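You operate a simulated robot arm through the tools that you are given. There is no shell and no other tool. Be economical: measure what you need, move in short steps, check, and stop when the job is done.

You are at the controls of a simulated two-armed robot. One attempt, no reset.

JOB
Close the cap strip and the long tube, then keep the tube on Cool.
Fine: press the strip home on the green block with the grey capping tool and put it back; hold the tube for its cap; tube in the cold block's wide well, dial turned to Cool. Set down upright: grey capping tool, long tube.

Only the result counts: the job must be done as asked and must still hold three seconds after the hand-in. Knocking over, shifting, dropping, spilling or breaking anything else fails it. A push-on lid holds only when it is set on centred and level and pressed home; a screw cap is set on level and turned clockwise until tight.

ROBOT AND FRAMES
Two 7-joint arms with fingered hands on one trunk, on a base that drives. Base frame: it is fixed to the floor where the robot stands at the start and does not move with it; the origin is under the middle of the robot, x ahead of it, y to its left, z up; the surface under the hand at the start is at about z = 0.9. Readings come in m, degrees, newtons and seconds.
The left shoulder is at the start at [0.027, 0.187, 1.383], the right one opposite. With the tool pointing down near the work surface each hand reaches from about 0.1 to 0.7 m from the robot's upright axis, wherever it stands, measured 20 degrees to its own side. Places, roughly: block dial [0.4, 0.3, 0.9]; cap strip [0.5, 0.1, 1]; wide well of the cold block [0.5, 0.3, 1]. Payload 3.6 kg a hand.
The TCP of each hand is the grasp point between the finger pads, 0.026 m short of the fingertips. In the tool frame z runs along the fingers and y along their closing line. The gripper opens to 0.088 m. The gripper's body begins 0.03 m behind the TCP. The gripper is a hand of 3 fingers: y runs from the thumb to the fingers, the wrist lies at [-0.017, -0.098, -0.164] in the tool frame, and closing takes about 1.5 s.
Orientation is that of the tool frame in the base frame, as a unit quaternion [w, x, y, z]. With the fingers straight down and the wrist toward the robot, the tool's x, y and z point along [0, 1, 0], [1, 0, 0] and [0, 0, -1] of the base frame.

CONTROLS
- The arms move only by the tool apply_moves. It takes "left_commands", "right_commands" or both (then of equal length, played together; a hand with none holds still); each is a list of rows, each a list of 6 numbers: the shift along the base's x, y, z in units of 40 mm (1.0 is 40 mm), then the turn, a rotation vector about the base's x, y, z in units of 5 degrees (1.0 is 5 degrees). In form: [[tx, ty, tz, wx, wy, wz], ...]. A call has 1 to 10 rows; each row shifts and turns the commanded pose from where the row before left it. "left_grip" and "right_grip" are, for a hand that has rows, the finger opening in m, from 0 to 0.088, set as the call begins (left out, the last holds). A call with a number of a shift or a turn outside -1 to 1 is refused whole. A row lasts 0.2 s, in which the tool goes at most 0.05 m and 8.6 degrees; a call with a longer step from one row to the next is refused whole, and so is a gripper value outside its range. Where a pose cannot be reached the arm comes as near as it can. A force on the tool above 90 N (or 10 N above the force at the start of the call, whichever is more), or a blocked arm, ends the call early, and 0.2 s more pass. The fingers move at their own pace (about 0.153 m/s each) and stop on an object; they squeeze with about 25 N. The grip force told is the motor's: it shows also when the fingers shut on nothing. Time passes only in rows, and 0.2 s behind the last, so rows that do not move let the fingers close. The reply holds the time, the measured pose of the TCP, the force on the tool along the base axes, the opening and the grip force, in the units named above and with some noise, with the torque about the TCP (base axes, N m) and any sound that the robot's microphone picked up.
- Cameras (640 x 400 px; columns grow to the right, rows downward): "scene" is now at [0.2141, 0.0446, 1.2896]; the picture's right is [0.36, -0.93, 0.00], its down [-0.37, -0.14, -0.92] and it looks along [0.86, 0.33, -0.40] (base axes); focal length 214 px, centre (320, 200). "left" rides on the left gripper at [-0.056, -0.08, -0.102] in its tool frame; the picture's right is [-0.73, -0.32, 0.60], its down [0.62, -0.67, 0.41] and it looks along [0.27, 0.68, 0.69] (tool axes); focal length 247 px, centre (320, 200). "right" rides on the right gripper at [0.056, -0.08, -0.102] in its tool frame; the picture's right is [-0.73, 0.32, -0.60], its down [-0.62, -0.67, 0.41] and it looks along [-0.27, 0.68, 0.69] (tool axes); focal length 247 px, centre (320, 200). There is no depth. A picture from a camera that has moved, and an enlarged one, comes with that camera's place and axes in the base frame and with its lens. The place of the scene camera against the robot may be out by one fixed shift of up to 0.018 m in any direction.
- capture(camera): a new picture of that camera. No time passes.
- lift_body(by): slides the trunk up (or, below 0, down) by that many m; the arms and the scene camera ride with it, the base frame stays. It gives what a move gives, with no picture.
- base_move(legs): drives the robot by 1 to 6 legs, each [ahead, left, turn to the left] in m, m and degrees, along the robot's own axes; the way and the turn of a leg run together, so that a leg with both is an arc; at most 1.5 m and 180 degrees a leg. The arms and the cameras ride along, it lands a little off, and it stops where it bumps. It gives what a move gives.
- set_fingers(fingers, thumb_bend, thumb_turn, hand): sets how far each is bent, from 0 (flat) to 1 (curled in); at 0.3 the hand is open as for a grip, at 0.7 the pads meet at the TCP. One left out holds its place. A second passes; each finger stops where it meets its share of the squeeze, and holds until it gets a number again. A gripper value or a shape takes the hand back. It gives what a move gives, with no picture; readings hold the bend of each and the force on the fingers (four entries, about 0 where the hand has none), thumb and palm. thumb_turn goes from beside the hand (0) to across from the fingers (1), as for a grip.
- hand_shape(shape, hand): the hand has 3 fingers and takes this shape, open, in about a second: jaw (thumb against the fingers, like two jaws); tri (thumb and two fingers); tip (a fingertip pinch); poke (one finger out to press); point (the index stretched); flat (the hand flat); cup (the hand cupped); fist (a fist). The gripper value then closes the fingers along that shape, each until it touches; the sizes above hold for jaw. It gives what a move gives, with no picture.
- aim_head(pan, tilt): turns the head with the scene camera to pan (to the left, within 60 degrees either way) and tilt (down, from -29 to 69), counted from straight ahead of the robot. It gives what a move gives.
- zoom(camera, box): a new picture of the part [left, top, right, bottom] of that camera's present view, enlarged. No time passes.
- sign_off(): hands the job in; it is judged then, once.

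Go step by step. Nothing tells you exact positions but the pictures and the camera data: compare them with the known pose of the tool, close in by small moves and look again before you grip or let go. The budget is 120 turns and 92 pictures, counting those below and the enlarged ones. Unless the task says otherwise, let go and move clear before handing in.

The tools are called after ">>>" by a JSON object that holds its "op" and its "data". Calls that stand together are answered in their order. apply_moves: Moves the arms, as the interface text tells. Its arguments: {"type":"object","properties":{"left_commands":{"type":"array","items":{"type":"array","items":{"type":"number"}}},"left_grip":{"type":"number"},"right_commands":{"type":"array","items":{"type":"array","items":{"type":"number"}}},"right_grip":{"type":"number"}},"required":[]} The other tools are called the same way: lift_body (by) slides the trunk up or down; hand_shape (shape, hand) gives the hand a shape; set_fingers (fingers, thumb_bend, thumb_turn, hand) moves the fingers one by one; base_move (legs) drives the base; aim_head (pan, tilt) turns the head that bears the scene camera; capture (camera) takes a picture; zoom (camera, box) takes an enlarged picture of a part of a camera's view; sign_off () hands the job in.

At the start:

```text
t: 0.0
left_tcp_pos: [0.4664, 0.33, 1.2771]
left_tcp_rot: [0.0, 0.707, 0.707, 0.0]
left_contact_force: [-0.8, -0.5, 0.8]
left_torque: [-0.04, 0.03, 0.01]
left_finger_gap: 0.088
left_gripper_force: 0.1
left_shape: jaw
left_bend: [0.3, 0.3, 0.98]
left_finger forces: [0.0, 0.1, 0.0, 0.0, 0.0, 0.0]
right_tcp_pos: [0.5648, -0.1043, 1.3094]
right_tcp_rot: [-0.001, 0.707, 0.707, 0.0]
right_contact_force: [0.0, 0.2, 0.5]
right_torque: [0.02, 0.0, 0.0]
right_finger_gap: 0.0875
right_gripper_force: 0.0
right_shape: jaw
right_bend: [0.3, 0.3, 0.98]
right_finger forces: [0.0, 0.0, 0.1, 0.1, 0.1, 0.0]
trunk travel left (down, up): [-0.525, 0.232]
robot x, y, heading: [-0.0006, 0.0004, -0.1]
head pan, tilt: [21.1, 23.5]
```

scene: 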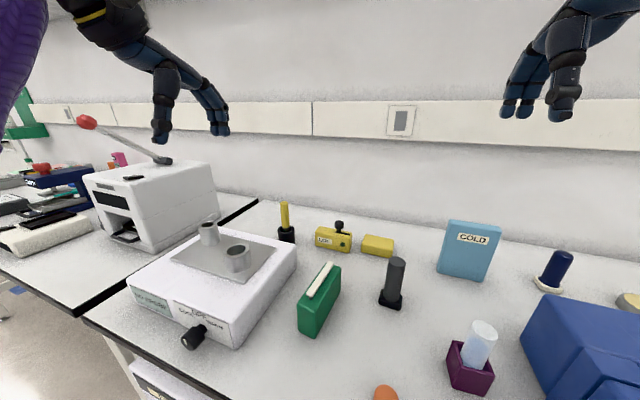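
right: 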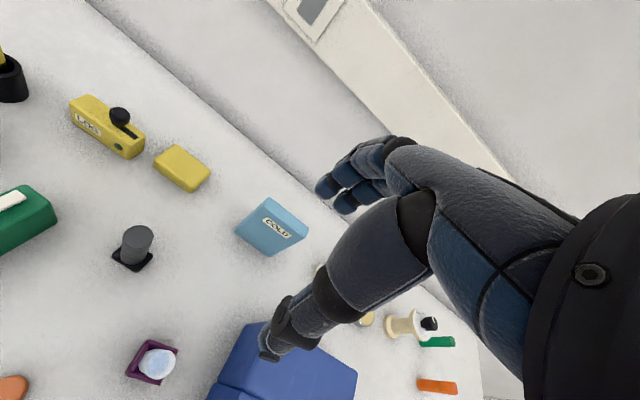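
left: 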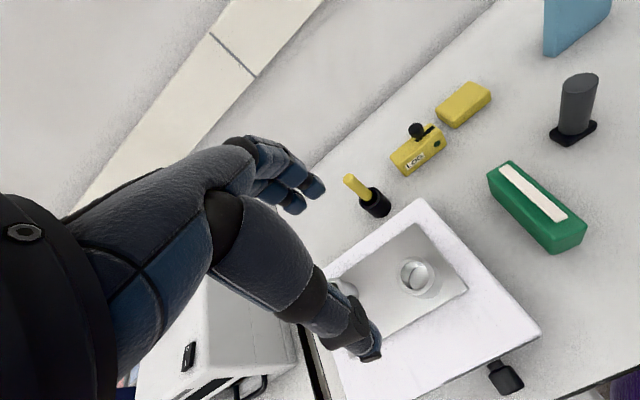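

I see the cold block with two wells and a dial, the green block with a white strip, and a grey tool in a black stand. A tube stands in a purple holder. I'll look closer first.

>>> {"op": "zoom", "data": {"camera": "scene", "box": [120, 200, 360, 350]}}

>>> {"op": "zoom", "data": {"camera": "scene", "box": [360, 210, 640, 400]}}

>>> {"op": "aim_head", "data": {"pan": -10, "tilt": 45}}

>>> {"op": "capture", "data": {"camera": "scene"}}

```text
2.67 times, centred on (240, 275) of scene
camera zoom: at [0.2141, 0.0446, 1.2896], right [0.36, -0.93, 0.0], down [-0.37, -0.14, -0.92], along [0.86, 0.33, -0.4], focal length 572 px, centre (533, 0)
```

zoom: 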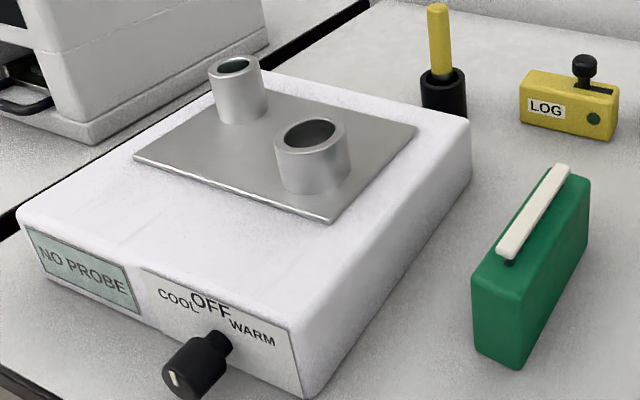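

```text
2.11 times, centred on (500, 305) of scene
camera zoom: at [0.2141, 0.0446, 1.2896], right [0.36, -0.93, 0.0], down [-0.37, -0.14, -0.92], along [0.86, 0.33, -0.4], focal length 452 px, centre (-59, -21)
```

zoom: 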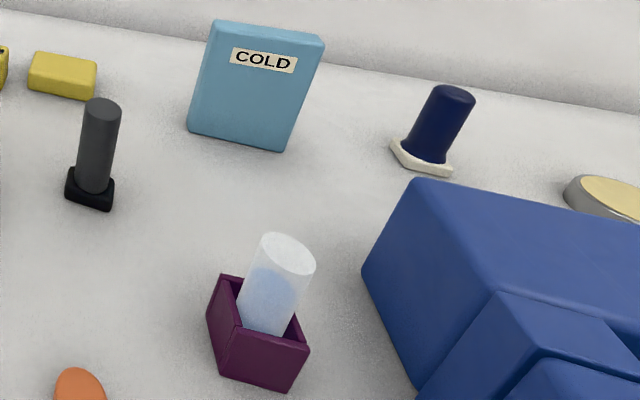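

```text
t: 1.0
left_tcp_pos: [0.466, 0.3317, 1.2768]
left_tcp_rot: [0.0, 0.707, 0.707, 0.0]
left_contact_force: [0.6, -0.1, 0.5]
left_torque: [0.01, -0.02, -0.03]
left_finger_gap: 0.0877
left_gripper_force: 0.1
left_shape: jaw
left_bend: [0.3, 0.3, 0.98]
left_finger forces: [0.0, 0.0, 0.0, 0.1, 0.0, 0.0]
right_tcp_pos: [0.5638, -0.1022, 1.3087]
right_tcp_rot: [0.001, 0.707, 0.707, 0.0]
right_contact_force: [0.0, 0.1, 0.2]
right_torque: [-0.01, -0.01, -0.01]
right_finger_gap: 0.088
right_gripper_force: 0.0
right_shape: jaw
right_bend: [0.3, 0.3, 0.98]
right_finger forces: [0.0, 0.0, 0.0, 0.1, 0.0, 0.0]
trunk travel left (down, up): [-0.525, 0.232]
robot x, y, heading: [-0.0006, 0.0016, 0.0]
head pan, tilt: [-10.0, 45.0]
```

```text
86 pictures are left
camera scene: at [0.208, -0.0028, 1.2566], right [-0.17, -0.98, 0.0], down [-0.7, 0.12, -0.71], along [0.7, -0.12, -0.71], focal length 214 px, centre (320, 200)
```

scene: 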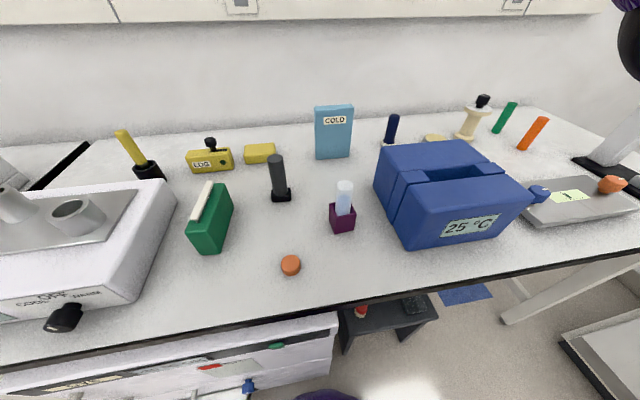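

Objects are laid out left to right, and an orange disc near the table's front edge may be the tube's cap. I'll zoom in.

>>> {"op": "zoom", "data": {"camera": "scene", "box": [250, 140, 390, 290]}}

>>> {"op": "zoom", "data": {"camera": "scene", "box": [380, 80, 640, 240]}}

>>> {"op": "zoom", "data": {"camera": "scene", "box": [90, 120, 300, 270]}}

>>> {"op": "zoom", "data": {"camera": "left", "box": [320, 60, 640, 260]}}

```text
2.67 times, centred on (320, 215) of scene
camera zoom: at [0.208, -0.0028, 1.2566], right [-0.17, -0.98, 0.0], down [-0.7, 0.12, -0.71], along [0.7, -0.12, -0.71], focal length 572 px, centre (320, 160)
```

zoom: 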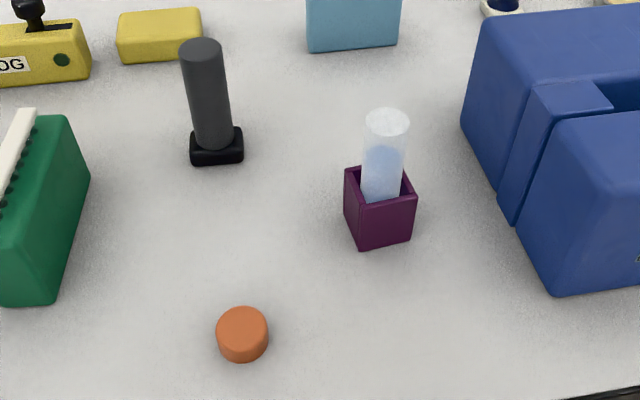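

```text
2.46 times, centred on (510, 160) of scene
camera zoom: at [0.208, -0.0028, 1.2566], right [-0.17, -0.98, 0.0], down [-0.7, 0.12, -0.71], along [0.7, -0.12, -0.71], focal length 528 px, centre (-148, 298)
```

zoom: 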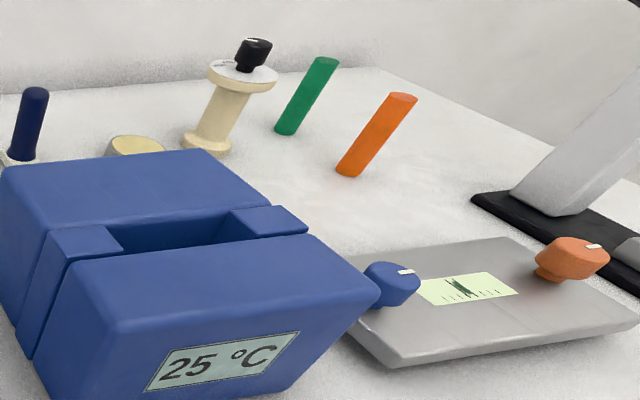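

```text
2.67 times, centred on (195, 195) of scene
camera zoom: at [0.208, -0.0028, 1.2566], right [-0.17, -0.98, 0.0], down [-0.7, 0.12, -0.71], along [0.7, -0.12, -0.71], focal length 572 px, centre (653, 213)
```

zoom: 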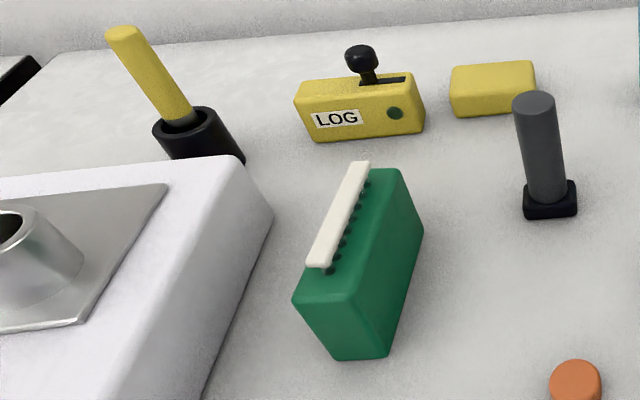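

```text
2.00 times, centred on (480, 160) of left
camera zoom: at [0.3857, 0.2746, 1.3813], right [-0.32, -0.73, -0.6], down [-0.67, 0.62, -0.41], along [0.68, 0.27, -0.69], focal length 494 px, centre (0, 280)
```

zoom: 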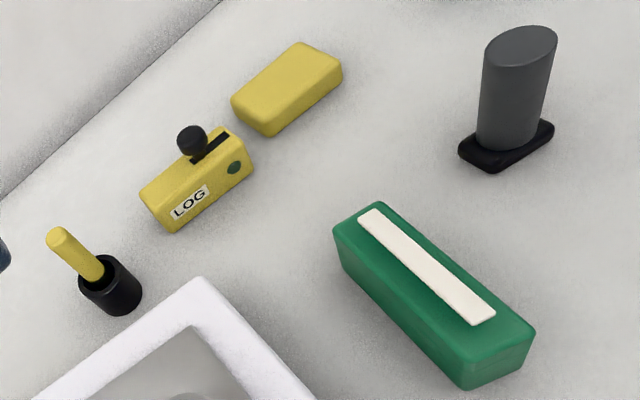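

The grey tool stands at about [0.596, 0.02], the strip centre is near [0.53, 0.147], the tube near [0.495, -0.105] and the orange cap near [0.405, 0.005]. I'll move the left hand above the grey tool and the right hand out of the way.

>>> {"op": "apply_moves", "data": {"left_commands": [[0.325, -0.78, -0.3, 0, 0, 0], [0.325, -0.78, -0.3, 0, 0, 0], [0.325, -0.78, -0.3, 0, 0, 0], [0.325, -0.78, -0.3, 0, 0, 0], [0.325, -0.78, -0.3, 0, 0, 0], [0.325, -0.78, -0.3, 0, 0, 0], [0.325, -0.78, -0.3, 0, 0, 0], [0.325, -0.78, -0.3, 0, 0, 0], [0.325, -0.78, -0.3, 0, 0, 0], [0.325, -0.78, -0.3, 0, 0, 0]], "right_commands": [[-0.2, -0.7, 0, 0, 0, 0], [-0.2, -0.7, 0, 0, 0, 0], [-0.2, -0.7, 0, 0, 0, 0], [-0.2, -0.7, 0, 0, 0, 0], [-0.2, -0.7, 0, 0, 0, 0], [-0.2, -0.7, 0, 0, 0, 0], [-0.2, -0.7, 0, 0, 0, 0], [-0.2, -0.7, 0, 0, 0, 0], [-0.2, -0.7, 0, 0, 0, 0], [-0.2, -0.7, 0, 0, 0, 0]]}}

>>> {"op": "capture", "data": {"camera": "left"}}

>>> {"op": "capture", "data": {"camera": "right"}}

>>> {"op": "capture", "data": {"camera": "scene"}}

```text
t: 3.2
left_tcp_pos: [0.596, 0.0171, 1.157]
left_tcp_rot: [0.0, 0.707, 0.707, 0.001]
left_contact_force: [0.3, -0.3, 0.0]
left_torque: [-0.01, 0.0, -0.03]
left_finger_gap: 0.0877
left_gripper_force: 0.0
left_shape: jaw
left_bend: [0.3, 0.3, 0.98]
left_finger forces: [0.0, 0.0, 0.0, 0.1, 0.0, 0.0]
right_tcp_pos: [0.4837, -0.3847, 1.3089]
right_tcp_rot: [-0.002, 0.707, 0.707, 0.001]
right_contact_force: [0.1, -0.1, -0.5]
right_torque: [0.0, 0.0, 0.0]
right_finger_gap: 0.0878
right_gripper_force: 0.0
right_shape: jaw
right_bend: [0.3, 0.3, 0.98]
right_finger forces: [0.0, 0.0, 0.0, 0.0, 0.0, 0.0]
trunk travel left (down, up): [-0.525, 0.232]
robot x, y, heading: [-0.0021, 0.0035, 0.2]
head pan, tilt: [-10.0, 45.0]
```

```text
81 pictures are left
camera left: at [0.5164, -0.0397, 1.2614], right [-0.32, -0.73, -0.6], down [-0.66, 0.62, -0.41], along [0.68, 0.27, -0.69], focal length 247 px, centre (320, 200)
```

left: 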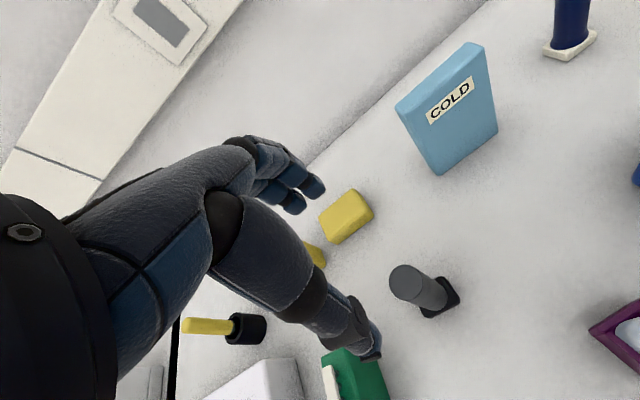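

```text
80 pictures are left
camera right: at [0.4042, -0.3291, 1.4109], right [0.32, -0.74, 0.6], down [-0.67, -0.62, -0.41], along [0.67, -0.27, -0.69], focal length 247 px, centre (320, 200)
```

right: 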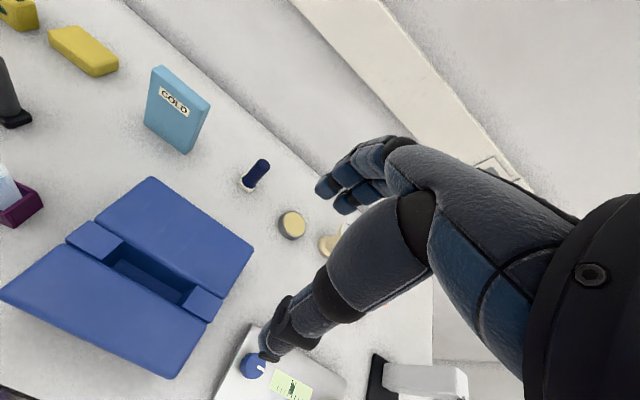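

```text
79 pictures are left
camera scene: at [0.2077, -0.0045, 1.2566], right [-0.17, -0.98, 0.0], down [-0.7, 0.12, -0.71], along [0.7, -0.12, -0.71], focal length 214 px, centre (320, 200)
```

scene: 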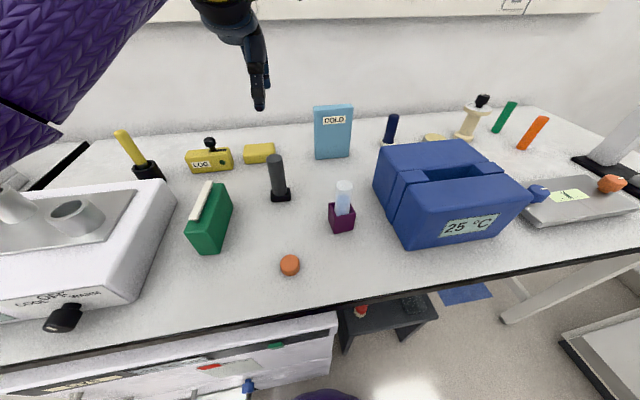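

The grey tool is at about [0.597, 0.010] with its top near z 1.016. I'll align over it and come down part way.

>>> {"op": "apply_moves", "data": {"left_commands": [[0.02, -0.09, -0.5, 0, 0, 0], [0.02, -0.09, -0.5, 0, 0, 0], [0, 0, -0.5, 0, 0, 0], [0, 0, -0.5, 0, 0, 0], [0, 0, -0.3, 0, 0, 0]]}}

>>> {"op": "capture", "data": {"camera": "left"}}

>>> {"op": "zoom", "data": {"camera": "scene", "box": [180, 60, 360, 220]}}

```text
t: 4.4
left_tcp_pos: [0.598, 0.0115, 1.0656]
left_tcp_rot: [0.0, 0.707, 0.707, 0.0]
left_contact_force: [-0.2, 1.2, 0.6]
left_torque: [-0.02, -0.01, 0.02]
left_finger_gap: 0.0877
left_gripper_force: 0.0
left_shape: jaw
left_bend: [0.3, 0.3, 0.98]
left_finger forces: [0.0, 0.1, 0.1, 0.0, 0.0, 0.0]
right_tcp_pos: [0.4843, -0.3835, 1.3093]
right_tcp_rot: [-0.001, 0.708, 0.707, 0.0]
right_contact_force: [0.0, -0.4, -0.1]
right_torque: [0.01, -0.02, 0.0]
right_finger_gap: 0.0874
right_gripper_force: 0.1
right_shape: jaw
right_bend: [0.3, 0.3, 0.98]
right_finger forces: [0.0, 0.1, 0.0, 0.0, 0.0, 0.0]
trunk travel left (down, up): [-0.525, 0.232]
robot x, y, heading: [-0.0017, -0.0017, -0.2]
head pan, tilt: [-10.0, 45.0]
```

```text
78 pictures are left
camera left: at [0.5178, -0.0445, 1.1694], right [-0.32, -0.73, -0.6], down [-0.66, 0.62, -0.41], along [0.68, 0.27, -0.69], focal length 247 px, centre (320, 200)
```

left: 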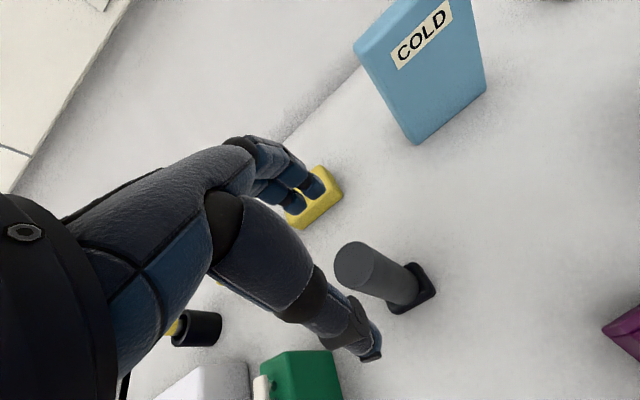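

```text
2.50 times, centred on (270, 140) of scene
camera zoom: at [0.2079, -0.0029, 1.2566], right [-0.17, -0.98, 0.0], down [-0.7, 0.12, -0.71], along [0.7, -0.12, -0.71], focal length 536 px, centre (445, 350)
```

zoom: 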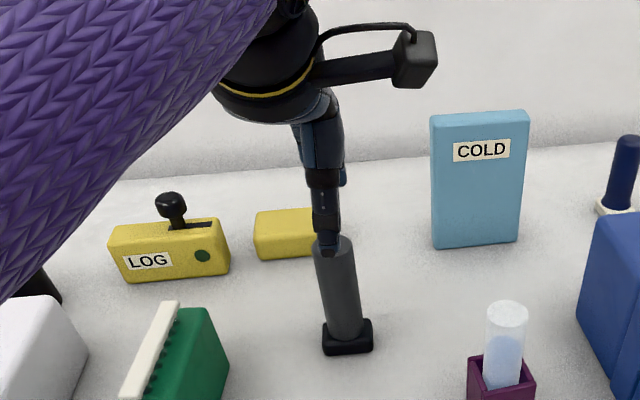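

Aligned to within a millimetre or two. I'll go down and grip the handle near its top.

>>> {"op": "apply_moves", "data": {"left_commands": [[-0.03, 0, -0.45, 0, 0, 0], [0, 0, -0.45, 0, 0, 0], [0, 0, -0.45, 0, 0, 0], [0, 0, -0.45, 0, 0, 0]]}}

>>> {"op": "apply_moves", "data": {"left_commands": [[0, 0, 0, 0, 0, 0], [0, 0, 0, 0, 0, 0], [0, 0, 0, 0, 0, 0], [0, 0, 0, 0, 0, 0], [0, 0, 0, 0, 0, 0], [0, 0, 0, 0, 0, 0], [0, 0, 0, 0, 0, 0], [0, 0, 0, 0, 0, 0]], "left_grip": 0.0}}

>>> {"op": "capture", "data": {"camera": "left"}}

>>> {"op": "zoom", "data": {"camera": "scene", "box": [180, 60, 360, 220]}}

```text
t: 5.4
left_tcp_pos: [0.5964, 0.0103, 0.993]
left_tcp_rot: [0.0, 0.707, 0.707, 0.0]
left_contact_force: [-0.2, -0.6, 0.6]
left_torque: [-0.02, -0.01, 0.0]
left_finger_gap: 0.0878
left_gripper_force: 0.1
left_shape: jaw
left_bend: [0.3, 0.3, 0.98]
left_finger forces: [0.1, 0.1, 0.1, 0.0, 0.1, 0.0]
right_tcp_pos: [0.4849, -0.3823, 1.3081]
right_tcp_rot: [0.0, 0.708, 0.707, -0.001]
right_contact_force: [-0.1, -0.1, 0.4]
right_torque: [-0.01, 0.01, 0.02]
right_finger_gap: 0.0879
right_gripper_force: 0.1
right_shape: jaw
right_bend: [0.3, 0.3, 0.98]
right_finger forces: [0.0, 0.0, 0.0, 0.1, 0.0, 0.0]
trunk travel left (down, up): [-0.525, 0.232]
robot x, y, heading: [-0.0008, -0.0012, -0.0]
head pan, tilt: [-10.0, 45.0]
```

```text
t: 7.2
left_tcp_pos: [0.5963, 0.0107, 0.9936]
left_tcp_rot: [0.001, 0.707, 0.707, -0.001]
left_contact_force: [0.1, -0.4, -0.2]
left_torque: [0.01, 0.01, -0.01]
left_finger_gap: 0.024
left_gripper_force: 25.2
left_shape: jaw
left_bend: [0.61, 0.71, 0.99]
left_finger forces: [6.3, 17.9, 0.0, 0.0, 23.3, 0.0]
right_tcp_pos: [0.4848, -0.3843, 1.3094]
right_tcp_rot: [-0.001, 0.707, 0.707, -0.001]
right_contact_force: [0.2, -0.6, -0.6]
right_torque: [-0.02, -0.03, -0.02]
right_finger_gap: 0.0877
right_gripper_force: 0.0
right_shape: jaw
right_bend: [0.3, 0.3, 0.98]
right_finger forces: [0.0, 0.1, 0.0, 0.1, 0.0, 0.1]
trunk travel left (down, up): [-0.525, 0.232]
robot x, y, heading: [0.0002, 0.0019, 0.0]
head pan, tilt: [-10.0, 45.0]
```

```text
76 pictures are left
camera left: at [0.5162, -0.0449, 1.0974], right [-0.32, -0.73, -0.6], down [-0.67, 0.62, -0.41], along [0.68, 0.27, -0.69], focal length 247 px, centre (320, 200)
```

left: 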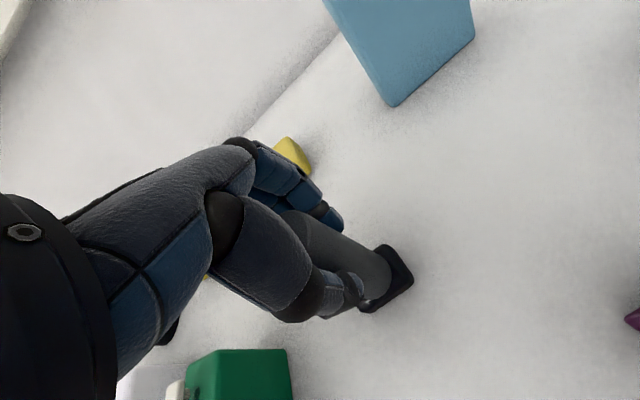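

```text
2.50 times, centred on (270, 140) of scene
camera zoom: at [0.208, -0.003, 1.2566], right [-0.17, -0.98, 0.0], down [-0.7, 0.12, -0.71], along [0.7, -0.12, -0.71], focal length 536 px, centre (445, 350)
```

zoom: 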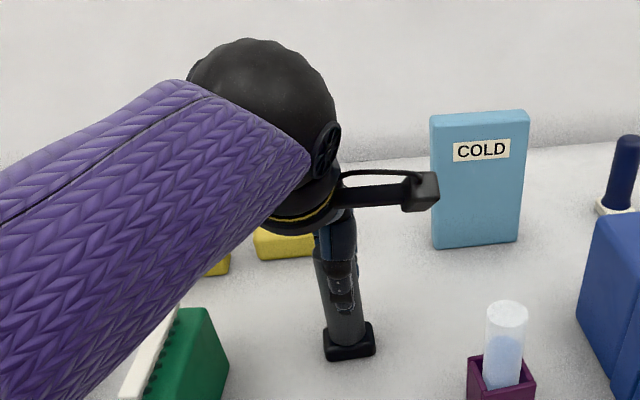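

The tool is gripped with a 24 mm gap. I'll lift it straight up and look.

>>> {"op": "apply_moves", "data": {"left_commands": [[0, 0, 0.3, 0, 0, 0], [0, 0, 0.5, 0, 0, 0], [0, 0, 0.8, 0, 0, 0], [0, 0, 0.8, 0, 0, 0], [0, 0, 0.8, 0, 0, 0]]}}

>>> {"op": "capture", "data": {"camera": "scene"}}

>>> {"op": "zoom", "data": {"camera": "scene", "box": [180, 60, 360, 220]}}

```text
t: 8.4
left_tcp_pos: [0.5963, 0.0106, 1.1225]
left_tcp_rot: [0.0, 0.708, 0.706, 0.001]
left_contact_force: [0.0, 0.3, -1.1]
left_torque: [0.01, 0.0, 0.01]
left_finger_gap: 0.0242
left_gripper_force: 24.8
left_shape: jaw
left_bend: [0.61, 0.71, 0.99]
left_finger forces: [6.5, 17.8, 0.1, 0.0, 23.3, 0.0]
right_tcp_pos: [0.4843, -0.3832, 1.3093]
right_tcp_rot: [0.0, 0.707, 0.707, -0.002]
right_contact_force: [0.6, 0.1, 0.7]
right_torque: [0.01, 0.0, 0.01]
right_finger_gap: 0.0879
right_gripper_force: 0.0
right_shape: jaw
right_bend: [0.3, 0.3, 0.98]
right_finger forces: [0.0, 0.0, 0.0, 0.0, 0.1, 0.0]
trunk travel left (down, up): [-0.525, 0.232]
robot x, y, heading: [-0.0012, 0.0034, 0.2]
head pan, tilt: [-10.0, 45.0]
```

```text
74 pictures are left
camera scene: at [0.2079, -0.0032, 1.2566], right [-0.17, -0.98, 0.0], down [-0.7, 0.12, -0.71], along [0.7, -0.12, -0.71], focal length 214 px, centre (320, 200)
```

scene: 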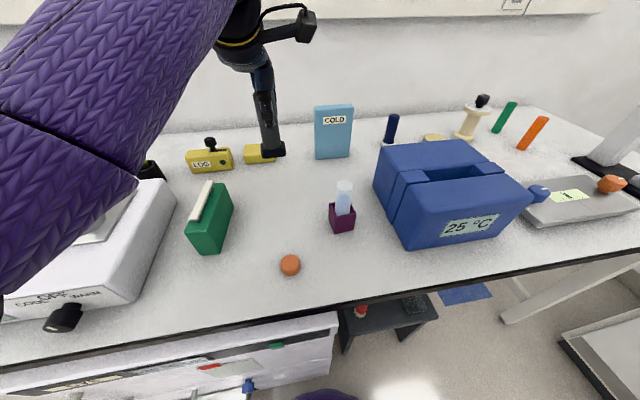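

```text
2.50 times, centred on (270, 140) of scene
camera zoom: at [0.2079, -0.0032, 1.2566], right [-0.17, -0.98, 0.0], down [-0.7, 0.12, -0.71], along [0.7, -0.12, -0.71], focal length 536 px, centre (445, 350)
```

zoom: 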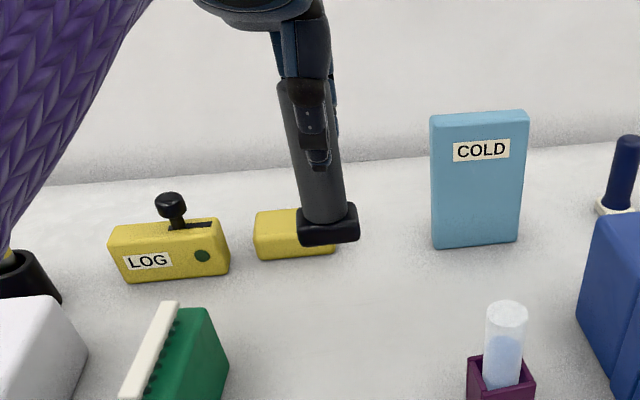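

The black foot is part of the tool and lifts with it. I'll move the hand to the near-left of the strip for a closer look with its camera.

>>> {"op": "apply_moves", "data": {"left_commands": [[0, 0, 0.7, 0, 0, 0], [-0.7, 0.64, 0, 0, 0, 0], [-0.7, 0.64, 0, 0, 0, 0], [-0.7, 0.64, 0, 0, 0, 0], [-0.7, 0.64, 0, 0, 0, 0], [-0.7, 0.64, 0, 0, 0, 0], [-0.7, 0.64, 0, 0, 0, 0], [-0.7, 0.64, 0, 0, 0, 0]]}}

>>> {"op": "capture", "data": {"camera": "left"}}

>>> {"op": "zoom", "data": {"camera": "left", "box": [300, 80, 500, 280]}}

```text
t: 10.2
left_tcp_pos: [0.3991, 0.1909, 1.1503]
left_tcp_rot: [0.001, 0.707, 0.707, 0.001]
left_contact_force: [-1.1, 0.6, -1.1]
left_torque: [-0.04, 0.0, 0.05]
left_finger_gap: 0.0238
left_gripper_force: 25.1
left_shape: jaw
left_bend: [0.61, 0.71, 0.99]
left_finger forces: [6.5, 18.2, 0.0, 0.1, 23.2, 0.1]
right_tcp_pos: [0.4844, -0.3825, 1.3098]
right_tcp_rot: [0.0, 0.707, 0.707, 0.0]
right_contact_force: [1.0, 0.9, -0.3]
right_torque: [0.02, 0.0, 0.0]
right_finger_gap: 0.0874
right_gripper_force: 0.1
right_shape: jaw
right_bend: [0.3, 0.3, 0.98]
right_finger forces: [0.0, 0.0, 0.0, 0.1, 0.1, 0.0]
trunk travel left (down, up): [-0.525, 0.232]
robot x, y, heading: [-0.0048, -0.002, 0.1]
head pan, tilt: [-10.0, 45.0]
```

```text
72 pictures are left
camera left: at [0.3186, 0.1357, 1.2542], right [-0.32, -0.73, -0.6], down [-0.66, 0.62, -0.41], along [0.68, 0.27, -0.69], focal length 247 px, centre (320, 200)
```

left: 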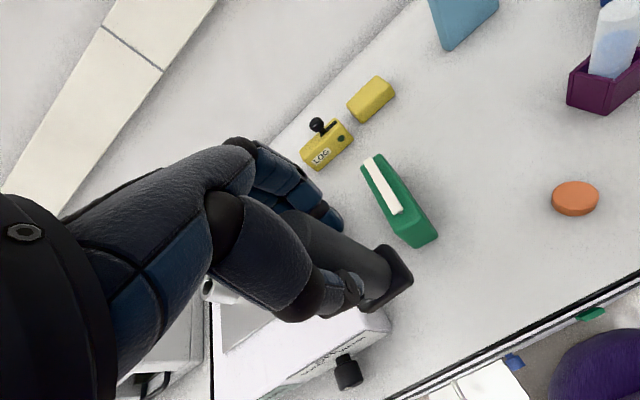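

```text
2.00 times, centred on (400, 180) of left
camera zoom: at [0.3186, 0.1357, 1.2542], right [-0.32, -0.73, -0.6], down [-0.66, 0.62, -0.41], along [0.68, 0.27, -0.69], focal length 494 px, centre (160, 240)
```

zoom: 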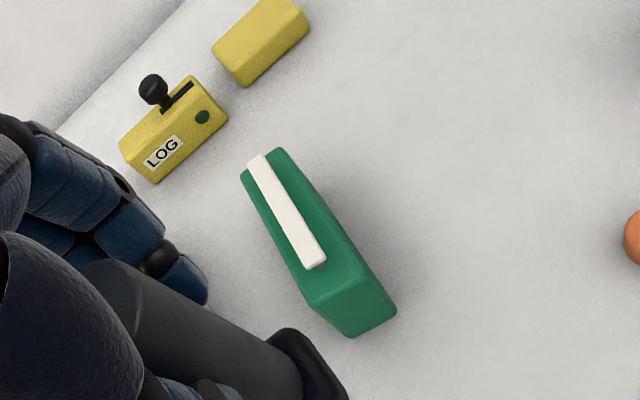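

The strip runs from about [0.485, 0.157] to [0.582, 0.146], with its centre at [0.533, 0.151] and a yaw of about -6°. I'll bring the tool over its centre with the foot squared to it.

>>> {"op": "apply_moves", "data": {"left_commands": [[0.84, -0.256, -0.05, 0, 0, -0.3], [0.84, -0.256, -0.05, 0, 0, -0.3], [0.84, -0.256, -0.1, 0, 0, -0.3], [0.84, -0.256, -0.2, 0, 0, -0.3], [0, 0, -0.5, 0, 0, 0]]}}

>>> {"op": "aim_head", "data": {"pan": 20, "tilt": 30}}

>>> {"op": "capture", "data": {"camera": "left"}}

>>> {"op": "capture", "data": {"camera": "scene"}}

```text
t: 11.4
left_tcp_pos: [0.5334, 0.1496, 1.1128]
left_tcp_rot: [0.0, 0.743, 0.669, 0.0]
left_contact_force: [-0.5, 0.0, -1.0]
left_torque: [-0.02, -0.01, -0.01]
left_finger_gap: 0.0237
left_gripper_force: 25.1
left_shape: jaw
left_bend: [0.61, 0.71, 0.99]
left_finger forces: [6.6, 18.1, 0.1, 0.0, 23.2, 0.0]
right_tcp_pos: [0.4841, -0.3836, 1.3085]
right_tcp_rot: [-0.001, 0.707, 0.708, 0.0]
right_contact_force: [-0.2, -0.2, 0.1]
right_torque: [-0.01, 0.01, -0.01]
right_finger_gap: 0.0876
right_gripper_force: 0.1
right_shape: jaw
right_bend: [0.3, 0.3, 0.98]
right_finger forces: [0.1, 0.0, 0.1, 0.0, 0.0, 0.1]
trunk travel left (down, up): [-0.525, 0.232]
robot x, y, heading: [-0.0005, 0.0007, 0.1]
head pan, tilt: [-10.0, 45.0]
```

```text
t: 12.3
left_tcp_pos: [0.5346, 0.1504, 1.1132]
left_tcp_rot: [0.0, 0.744, 0.668, 0.0]
left_contact_force: [0.2, -0.5, -1.6]
left_torque: [-0.01, 0.0, 0.0]
left_finger_gap: 0.0237
left_gripper_force: 24.8
left_shape: jaw
left_bend: [0.61, 0.71, 0.99]
left_finger forces: [6.6, 18.1, 0.0, 0.1, 23.1, 0.0]
right_tcp_pos: [0.4842, -0.3825, 1.3103]
right_tcp_rot: [-0.001, 0.707, 0.707, -0.001]
right_contact_force: [0.4, 0.3, 1.5]
right_torque: [0.04, 0.0, -0.03]
right_finger_gap: 0.0878
right_gripper_force: 0.1
right_shape: jaw
right_bend: [0.3, 0.3, 0.98]
right_finger forces: [0.1, 0.0, 0.1, 0.0, 0.0, 0.0]
trunk travel left (down, up): [-0.525, 0.232]
robot x, y, heading: [0.002, 0.0036, -0.3]
head pan, tilt: [20.0, 30.0]
```

```text
70 pictures are left
camera left: at [0.4487, 0.1025, 1.2175], right [-0.39, -0.7, -0.6], down [-0.6, 0.69, -0.41], along [0.7, 0.2, -0.69], focal length 247 px, centre (320, 200)
```

left: 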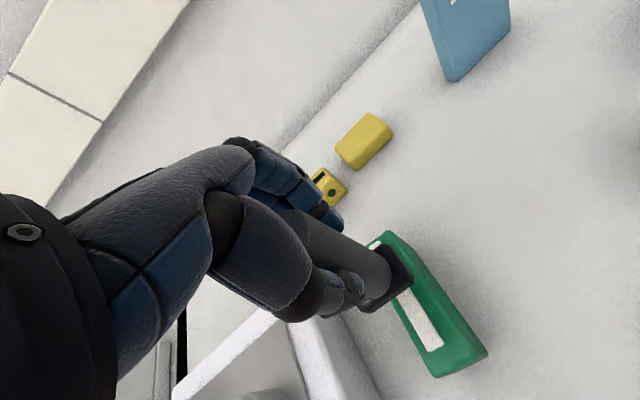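

```text
69 pictures are left
camera scene: at [0.2128, 0.042, 1.2792], right [0.34, -0.94, 0.0], down [-0.47, -0.17, -0.87], along [0.81, 0.3, -0.5], focal length 214 px, centre (320, 200)
```

scene: 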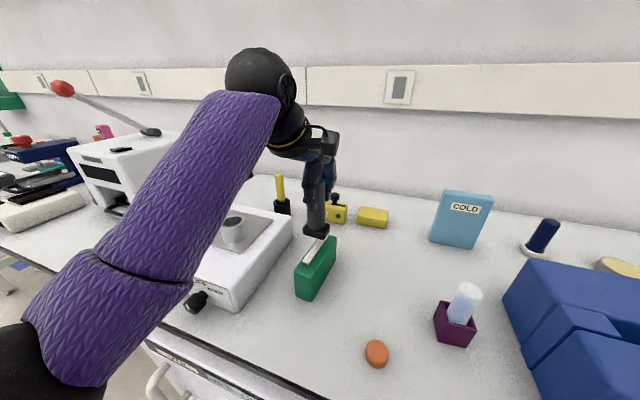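

The foot is over the middle of the strip. I'll lower it gently until it touches.

>>> {"op": "apply_moves", "data": {"left_commands": [[0, 0, -0.25, 0, 0, 0], [0, 0, -0.2, 0, 0, 0], [0, 0, -0.1, 0, 0, 0], [0, 0, -0.1, 0, 0, 0], [0, 0, -0.05, 0, 0, 0]]}}

>>> {"op": "zoom", "data": {"camera": "scene", "box": [250, 180, 390, 310]}}

```text
t: 13.5
left_tcp_pos: [0.5348, 0.149, 1.0854]
left_tcp_rot: [0.0, 0.743, 0.669, 0.0]
left_contact_force: [0.2, 0.2, -0.7]
left_torque: [-0.05, -0.02, 0.02]
left_finger_gap: 0.0235
left_gripper_force: 24.8
left_shape: jaw
left_bend: [0.61, 0.71, 0.99]
left_finger forces: [6.7, 18.1, 0.0, 0.0, 23.2, 0.1]
right_tcp_pos: [0.4854, -0.3835, 1.3084]
right_tcp_rot: [-0.001, 0.707, 0.707, 0.0]
right_contact_force: [-0.1, 0.1, 0.8]
right_torque: [0.0, -0.04, 0.0]
right_finger_gap: 0.0879
right_gripper_force: 0.0
right_shape: jaw
right_bend: [0.3, 0.3, 0.98]
right_finger forces: [0.0, 0.0, 0.0, 0.0, 0.0, 0.1]
trunk travel left (down, up): [-0.525, 0.232]
robot x, y, heading: [0.0005, -0.0026, -0.0]
head pan, tilt: [20.0, 30.0]
```

```text
3.08 times, centred on (320, 245) of scene
camera zoom: at [0.2129, 0.0421, 1.2792], right [0.34, -0.94, 0.0], down [-0.47, -0.17, -0.87], along [0.81, 0.3, -0.5], focal length 660 px, centre (320, 62)
```

zoom: 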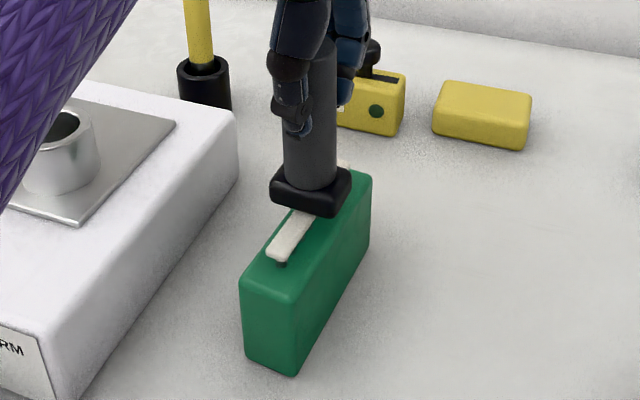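

The foot is almost on the strip. I'll continue in 2 mm steps.

>>> {"op": "apply_moves", "data": {"left_commands": [[0, 0, -0.05, 0, 0, 0], [0, 0, -0.05, 0, 0, 0], [0, 0, -0.05, 0, 0, 0], [0, 0, -0.05, 0, 0, 0]]}}

>>> {"op": "apply_moves", "data": {"left_commands": [[0, 0, -0.05, 0, 0, 0], [0, 0, -0.05, 0, 0, 0]]}}

```text
t: 14.5
left_tcp_pos: [0.5349, 0.1487, 1.0795]
left_tcp_rot: [0.001, 0.743, 0.669, 0.001]
left_contact_force: [1.6, -0.5, 4.0]
left_torque: [-0.02, 0.01, 0.03]
left_finger_gap: 0.0239
left_gripper_force: 24.6
left_shape: jaw
left_bend: [0.61, 0.71, 0.99]
left_finger forces: [7.0, 19.0, 0.0, 0.0, 23.8, 0.0]
right_tcp_pos: [0.4854, -0.3836, 1.3087]
right_tcp_rot: [0.0, 0.707, 0.707, 0.0]
right_contact_force: [-0.4, 0.5, -0.5]
right_torque: [-0.05, 0.03, 0.01]
right_finger_gap: 0.0876
right_gripper_force: 0.1
right_shape: jaw
right_bend: [0.3, 0.3, 0.98]
right_finger forces: [0.0, 0.0, 0.0, 0.0, 0.0, 0.0]
trunk travel left (down, up): [-0.525, 0.232]
robot x, y, heading: [0.0032, -0.0036, 0.1]
head pan, tilt: [20.0, 30.0]
```

```text
t: 15.1
left_tcp_pos: [0.5357, 0.1488, 1.0751]
left_tcp_rot: [0.001, 0.743, 0.669, 0.001]
left_contact_force: [1.7, -0.3, 8.7]
left_torque: [0.0, 0.08, -0.01]
left_finger_gap: 0.0242
left_gripper_force: 25.9
left_shape: jaw
left_bend: [0.61, 0.71, 0.99]
left_finger forces: [7.8, 20.6, 0.1, 0.1, 24.8, 0.0]
right_tcp_pos: [0.484, -0.3847, 1.3089]
right_tcp_rot: [0.0, 0.707, 0.707, 0.0]
right_contact_force: [0.5, -0.1, 0.2]
right_torque: [0.0, -0.01, 0.03]
right_finger_gap: 0.0875
right_gripper_force: 0.1
right_shape: jaw
right_bend: [0.3, 0.3, 0.98]
right_finger forces: [0.0, 0.1, 0.1, 0.1, 0.1, 0.0]
trunk travel left (down, up): [-0.525, 0.232]
robot x, y, heading: [-0.0001, -0.0043, 0.2]
head pan, tilt: [20.0, 30.0]
```

Contact is made and the force is rising softly, so I'll keep pressing.

>>> {"op": "apply_moves", "data": {"left_commands": [[0, 0, -0.08, 0, 0, 0], [0, 0, -0.08, 0, 0, 0], [0, 0, 0, 0, 0, 0]]}}

>>> {"op": "apply_moves", "data": {"left_commands": [[0, 0, -0.08, 0, 0, 0], [0, 0, -0.08, 0, 0, 0], [0, 0, 0, 0, 0, 0]]}}

>>> {"op": "zoom", "data": {"camera": "scene", "box": [250, 180, 390, 310]}}

```text
t: 15.9
left_tcp_pos: [0.5359, 0.149, 1.0689]
left_tcp_rot: [0.002, 0.743, 0.669, 0.002]
left_contact_force: [3.3, 0.3, 20.7]
left_torque: [0.05, 0.08, -0.03]
left_finger_gap: 0.0251
left_gripper_force: 24.9
left_shape: jaw
left_bend: [0.61, 0.72, 0.99]
left_finger forces: [8.5, 23.1, 0.0, 0.0, 26.0, 0.0]
right_tcp_pos: [0.4832, -0.3835, 1.3096]
right_tcp_rot: [-0.001, 0.707, 0.708, 0.0]
right_contact_force: [-0.3, 0.1, 0.4]
right_torque: [-0.01, 0.01, 0.0]
right_finger_gap: 0.0876
right_gripper_force: 0.1
right_shape: jaw
right_bend: [0.3, 0.3, 0.98]
right_finger forces: [0.0, 0.1, 0.0, 0.0, 0.0, 0.0]
trunk travel left (down, up): [-0.525, 0.232]
robot x, y, heading: [-0.0019, -0.0017, 0.1]
head pan, tilt: [20.0, 30.0]
```

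```text
t: 16.7
left_tcp_pos: [0.536, 0.1483, 1.0656]
left_tcp_rot: [0.005, 0.743, 0.669, 0.004]
left_contact_force: [1.7, 0.9, 30.6]
left_torque: [0.04, 0.24, -0.03]
left_finger_gap: 0.0262
left_gripper_force: 24.7
left_shape: jaw
left_bend: [0.61, 0.72, 0.99]
left_finger forces: [8.5, 24.1, 0.0, 0.1, 28.4, 0.0]
right_tcp_pos: [0.4825, -0.3842, 1.3112]
right_tcp_rot: [0.0, 0.707, 0.707, 0.0]
right_contact_force: [0.9, 0.5, -0.3]
right_torque: [-0.01, 0.01, -0.02]
right_finger_gap: 0.0875
right_gripper_force: 0.0
right_shape: jaw
right_bend: [0.3, 0.3, 0.98]
right_finger forces: [0.0, 0.0, 0.1, 0.1, 0.0, 0.1]
trunk travel left (down, up): [-0.525, 0.232]
robot x, y, heading: [-0.0027, -0.0017, -0.1]
head pan, tilt: [20.0, 30.0]
```

```text
3.08 times, centred on (320, 245) of scene
camera zoom: at [0.2107, 0.0415, 1.2798], right [0.34, -0.94, 0.0], down [-0.47, -0.17, -0.87], along [0.81, 0.3, -0.5], focal length 660 px, centre (320, 62)
```

zoom: 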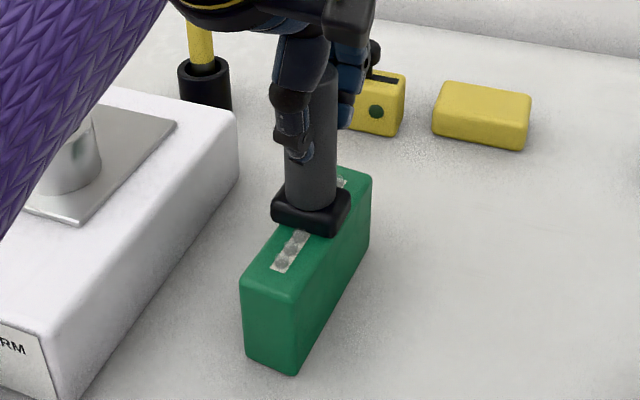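

The strip now looks flush in the block. I'll lift a little and check its whole length.

>>> {"op": "apply_moves", "data": {"left_commands": [[0, 0, 0.3, 0, 0, 0], [0, 0, 0.7, 0, 0, 0], [0, 0, 0.9, 0, 0, 0], [0, 0, 0.6, 0, 0, 0]]}}

>>> {"op": "zoom", "data": {"camera": "scene", "box": [250, 140, 390, 310]}}

>>> {"op": "zoom", "data": {"camera": "left", "box": [280, 200, 520, 400]}}

```text
t: 17.7
left_tcp_pos: [0.5345, 0.1501, 1.1598]
left_tcp_rot: [-0.001, 0.743, 0.669, -0.001]
left_contact_force: [0.1, 0.2, -1.6]
left_torque: [0.02, -0.02, 0.01]
left_finger_gap: 0.0253
left_gripper_force: 25.3
left_shape: jaw
left_bend: [0.6, 0.72, 0.99]
left_finger forces: [7.3, 18.5, 0.0, 0.0, 23.9, 0.0]
right_tcp_pos: [0.4858, -0.382, 1.3091]
right_tcp_rot: [-0.001, 0.707, 0.707, -0.001]
right_contact_force: [-0.4, -0.1, -0.3]
right_torque: [0.0, 0.03, -0.04]
right_finger_gap: 0.0878
right_gripper_force: 0.1
right_shape: jaw
right_bend: [0.3, 0.3, 0.98]
right_finger forces: [0.1, 0.0, 0.0, 0.0, 0.0, 0.0]
trunk travel left (down, up): [-0.525, 0.232]
robot x, y, heading: [-0.0004, 0.0006, 0.2]
head pan, tilt: [20.0, 30.0]
```

```text
2.35 times, centred on (320, 225) of scene
camera zoom: at [0.2129, 0.0422, 1.2791], right [0.34, -0.94, 0.0], down [-0.47, -0.17, -0.87], along [0.81, 0.3, -0.5], focal length 505 px, centre (320, 141)
```

zoom: 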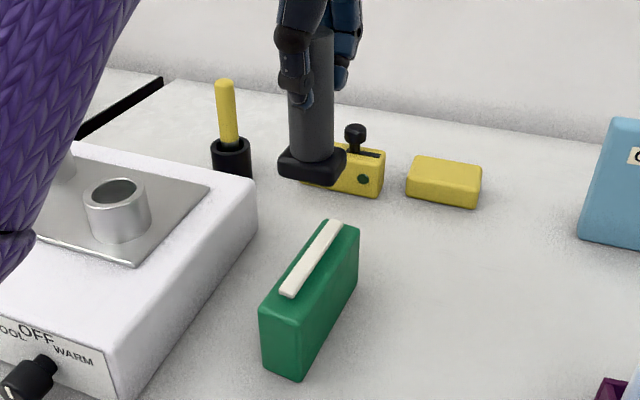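

```text
2.00 times, centred on (400, 300) of left
camera zoom: at [0.4489, 0.1024, 1.2641], right [-0.4, -0.7, -0.6], down [-0.6, 0.69, -0.41], along [0.7, 0.2, -0.69], focal length 494 px, centre (160, 0)
```

zoom: 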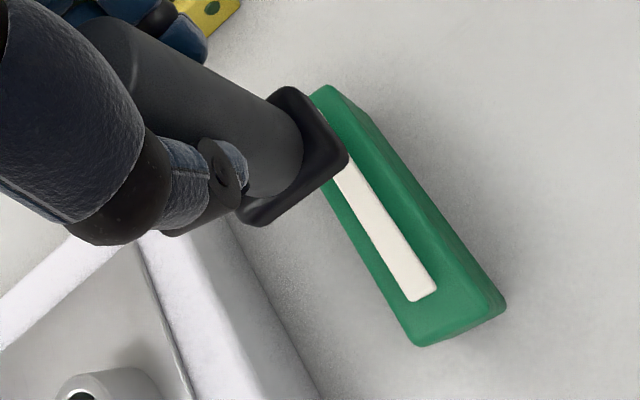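

I'll zoom closely on the strip to see whether any plugs still show.

>>> {"op": "zoom", "data": {"camera": "scene", "box": [290, 225, 346, 270]}}

```text
8.89 times, centred on (318, 248) of scene
camera zoom: at [0.2129, 0.0422, 1.2791], right [0.34, -0.94, 0.0], down [-0.47, -0.17, -0.87], along [0.81, 0.3, -0.5], focal length 1906 px, centre (338, -222)
```

zoom: 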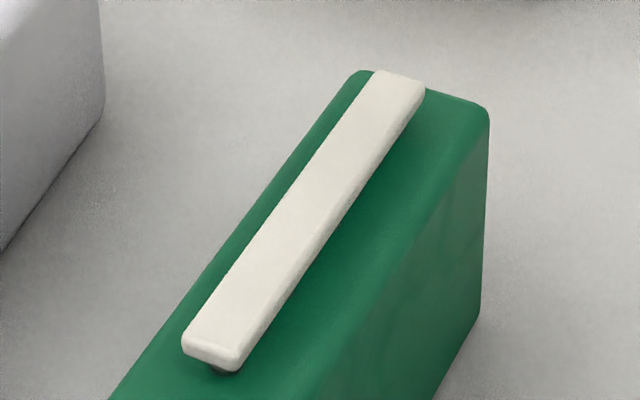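

The near end still shows a trace of a plug, so I'll press the near part too and then the far part.

>>> {"op": "apply_moves", "data": {"left_commands": [[-0.87, 0.1, 0, 0, 0, 0], [0, 0, -0.8, 0, 0, 0], [0, 0, -0.8, 0, 0, 0], [0, 0, -0.3, 0, 0, 0], [0, 0, -0.15, 0, 0, 0]]}}

>>> {"op": "apply_moves", "data": {"left_commands": [[0, 0, -0.1, 0, 0, 0], [0, 0, -0.1, 0, 0, 0], [0, 0, -0.1, 0, 0, 0], [0, 0, 0, 0, 0, 0]]}}

```text
t: 18.9
left_tcp_pos: [0.4997, 0.1537, 1.0792]
left_tcp_rot: [0.001, 0.743, 0.67, 0.0]
left_contact_force: [1.1, -0.2, 1.0]
left_torque: [-0.01, 0.02, 0.04]
left_finger_gap: 0.025
left_gripper_force: 25.1
left_shape: jaw
left_bend: [0.6, 0.72, 0.99]
left_finger forces: [7.3, 18.7, 0.0, 0.0, 23.8, 0.0]
right_tcp_pos: [0.4844, -0.3835, 1.3089]
right_tcp_rot: [0.0, 0.708, 0.707, -0.001]
right_contact_force: [-0.3, 0.6, -0.1]
right_torque: [0.01, 0.02, -0.01]
right_finger_gap: 0.0878
right_gripper_force: 0.1
right_shape: jaw
right_bend: [0.3, 0.3, 0.98]
right_finger forces: [0.0, 0.0, 0.0, 0.0, 0.0, 0.1]
trunk travel left (down, up): [-0.525, 0.232]
robot x, y, heading: [-0.0009, -0.0001, 0.3]
head pan, tilt: [20.0, 30.0]
```

```text
t: 19.9
left_tcp_pos: [0.4995, 0.1536, 1.0693]
left_tcp_rot: [0.003, 0.743, 0.669, 0.002]
left_contact_force: [4.6, 0.3, 20.5]
left_torque: [-0.01, 0.06, -0.04]
left_finger_gap: 0.0255
left_gripper_force: 25.4
left_shape: jaw
left_bend: [0.6, 0.72, 0.99]
left_finger forces: [8.5, 22.9, 0.1, 0.1, 25.3, 0.0]
right_tcp_pos: [0.4849, -0.3841, 1.311]
right_tcp_rot: [0.0, 0.708, 0.707, 0.0]
right_contact_force: [0.9, -0.4, -0.5]
right_torque: [-0.01, 0.01, 0.03]
right_finger_gap: 0.0875
right_gripper_force: 0.1
right_shape: jaw
right_bend: [0.3, 0.3, 0.98]
right_finger forces: [0.1, 0.1, 0.1, 0.0, 0.0, 0.0]
trunk travel left (down, up): [-0.525, 0.232]
robot x, y, heading: [0.0006, 0.0012, 0.0]
head pan, tilt: [20.0, 30.0]
```

No click yet, so I'll look at how the strip sits under this load.

>>> {"op": "zoom", "data": {"camera": "scene", "box": [270, 200, 360, 270]}}

>>> {"op": "apply_moves", "data": {"left_commands": [[0, 0, -0.1, 0, 0, 0], [0, 0, -0.1, 0, 0, 0], [0, 0, -0.1, 0, 0, 0], [0, 0, 0, 0, 0, 0]]}}

>>> {"op": "zoom", "data": {"camera": "scene", "box": [270, 200, 360, 270]}}

```text
5.71 times, centred on (315, 235) of scene
camera zoom: at [0.2118, 0.0416, 1.2795], right [0.34, -0.94, 0.0], down [-0.47, -0.17, -0.87], along [0.81, 0.3, -0.5], focal length 1226 px, centre (349, 0)
```

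zoom: 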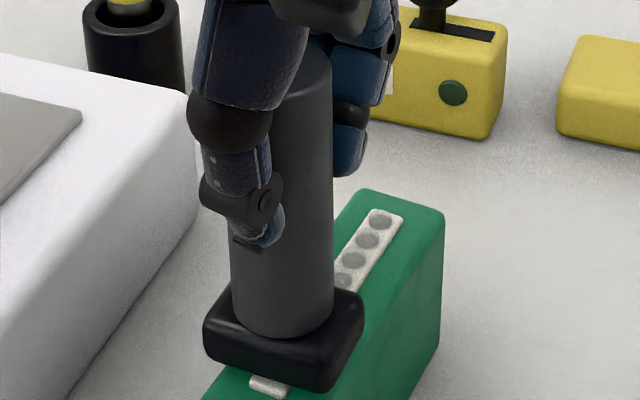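

```text
t: 20.9
left_tcp_pos: [0.5008, 0.1531, 1.0634]
left_tcp_rot: [0.008, 0.743, 0.669, 0.008]
left_contact_force: [3.2, 1.3, 42.6]
left_torque: [0.14, 0.19, -0.03]
left_finger_gap: 0.0278
left_gripper_force: 24.9
left_shape: jaw
left_bend: [0.6, 0.72, 0.99]
left_finger forces: [8.5, 27.4, 0.0, 0.1, 29.9, 0.1]
right_tcp_pos: [0.4821, -0.384, 1.3107]
right_tcp_rot: [0.001, 0.707, 0.708, 0.0]
right_contact_force: [0.1, 0.1, 0.9]
right_torque: [-0.02, 0.02, 0.0]
right_finger_gap: 0.0876
right_gripper_force: 0.0
right_shape: jaw
right_bend: [0.3, 0.3, 0.98]
right_finger forces: [0.0, 0.0, 0.0, 0.0, 0.0, 0.0]
trunk travel left (down, up): [-0.525, 0.232]
robot x, y, heading: [0.0006, 0.0029, -0.4]
head pan, tilt: [20.0, 30.0]
```

```text
5.71 times, centred on (315, 235) of scene
camera zoom: at [0.21, 0.0413, 1.2799], right [0.34, -0.94, 0.0], down [-0.47, -0.17, -0.87], along [0.81, 0.3, -0.5], focal length 1226 px, centre (349, 0)
```

zoom: 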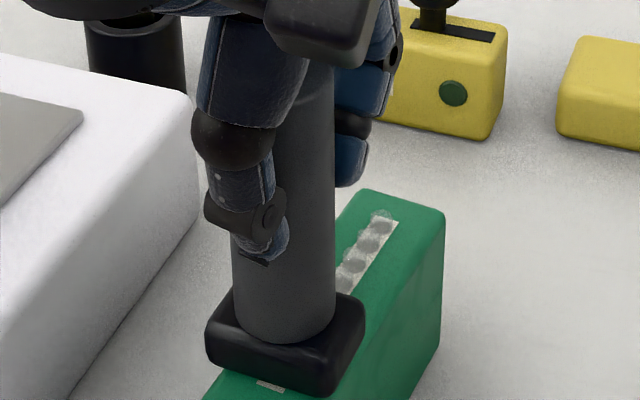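

The strip sinks evenly under load. I'll lift and compare.

>>> {"op": "apply_moves", "data": {"left_commands": [[0, 0, 0.4, 0, 0, 0], [0, 0, 0.6, 0, 0, 0], [-0.5, 0, 0.9, 0, 0, 0]]}}

>>> {"op": "zoom", "data": {"camera": "scene", "box": [280, 200, 360, 270]}}

```text
t: 21.7
left_tcp_pos: [0.4791, 0.1525, 1.1294]
left_tcp_rot: [-0.001, 0.743, 0.669, -0.001]
left_contact_force: [0.6, -0.3, -1.2]
left_torque: [0.02, -0.02, 0.01]
left_finger_gap: 0.0252
left_gripper_force: 25.0
left_shape: jaw
left_bend: [0.6, 0.72, 0.99]
left_finger forces: [7.6, 19.2, 0.0, 0.1, 23.9, 0.0]
right_tcp_pos: [0.4848, -0.3826, 1.3092]
right_tcp_rot: [0.0, 0.707, 0.707, 0.0]
right_contact_force: [-0.4, 0.4, 0.1]
right_torque: [0.0, 0.01, 0.02]
right_finger_gap: 0.0874
right_gripper_force: 0.2
right_shape: jaw
right_bend: [0.3, 0.3, 0.98]
right_finger forces: [0.0, 0.0, 0.0, 0.1, 0.1, 0.0]
trunk travel left (down, up): [-0.525, 0.232]
robot x, y, heading: [-0.0017, 0.0052, 0.1]
head pan, tilt: [20.0, 30.0]
```

```text
5.71 times, centred on (320, 235) of scene
camera zoom: at [0.2121, 0.0418, 1.2792], right [0.34, -0.94, 0.0], down [-0.47, -0.17, -0.87], along [0.81, 0.3, -0.5], focal length 1226 px, centre (320, 0)
```

zoom: 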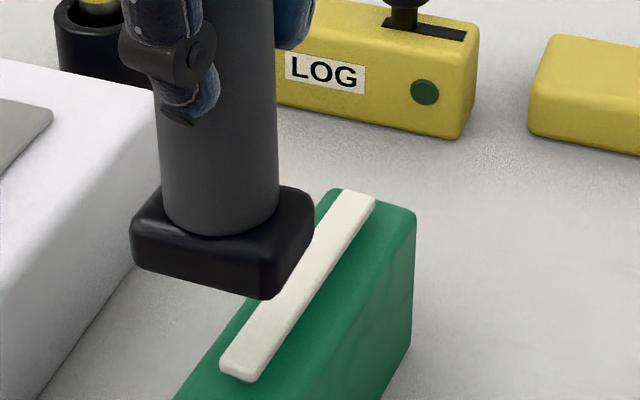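

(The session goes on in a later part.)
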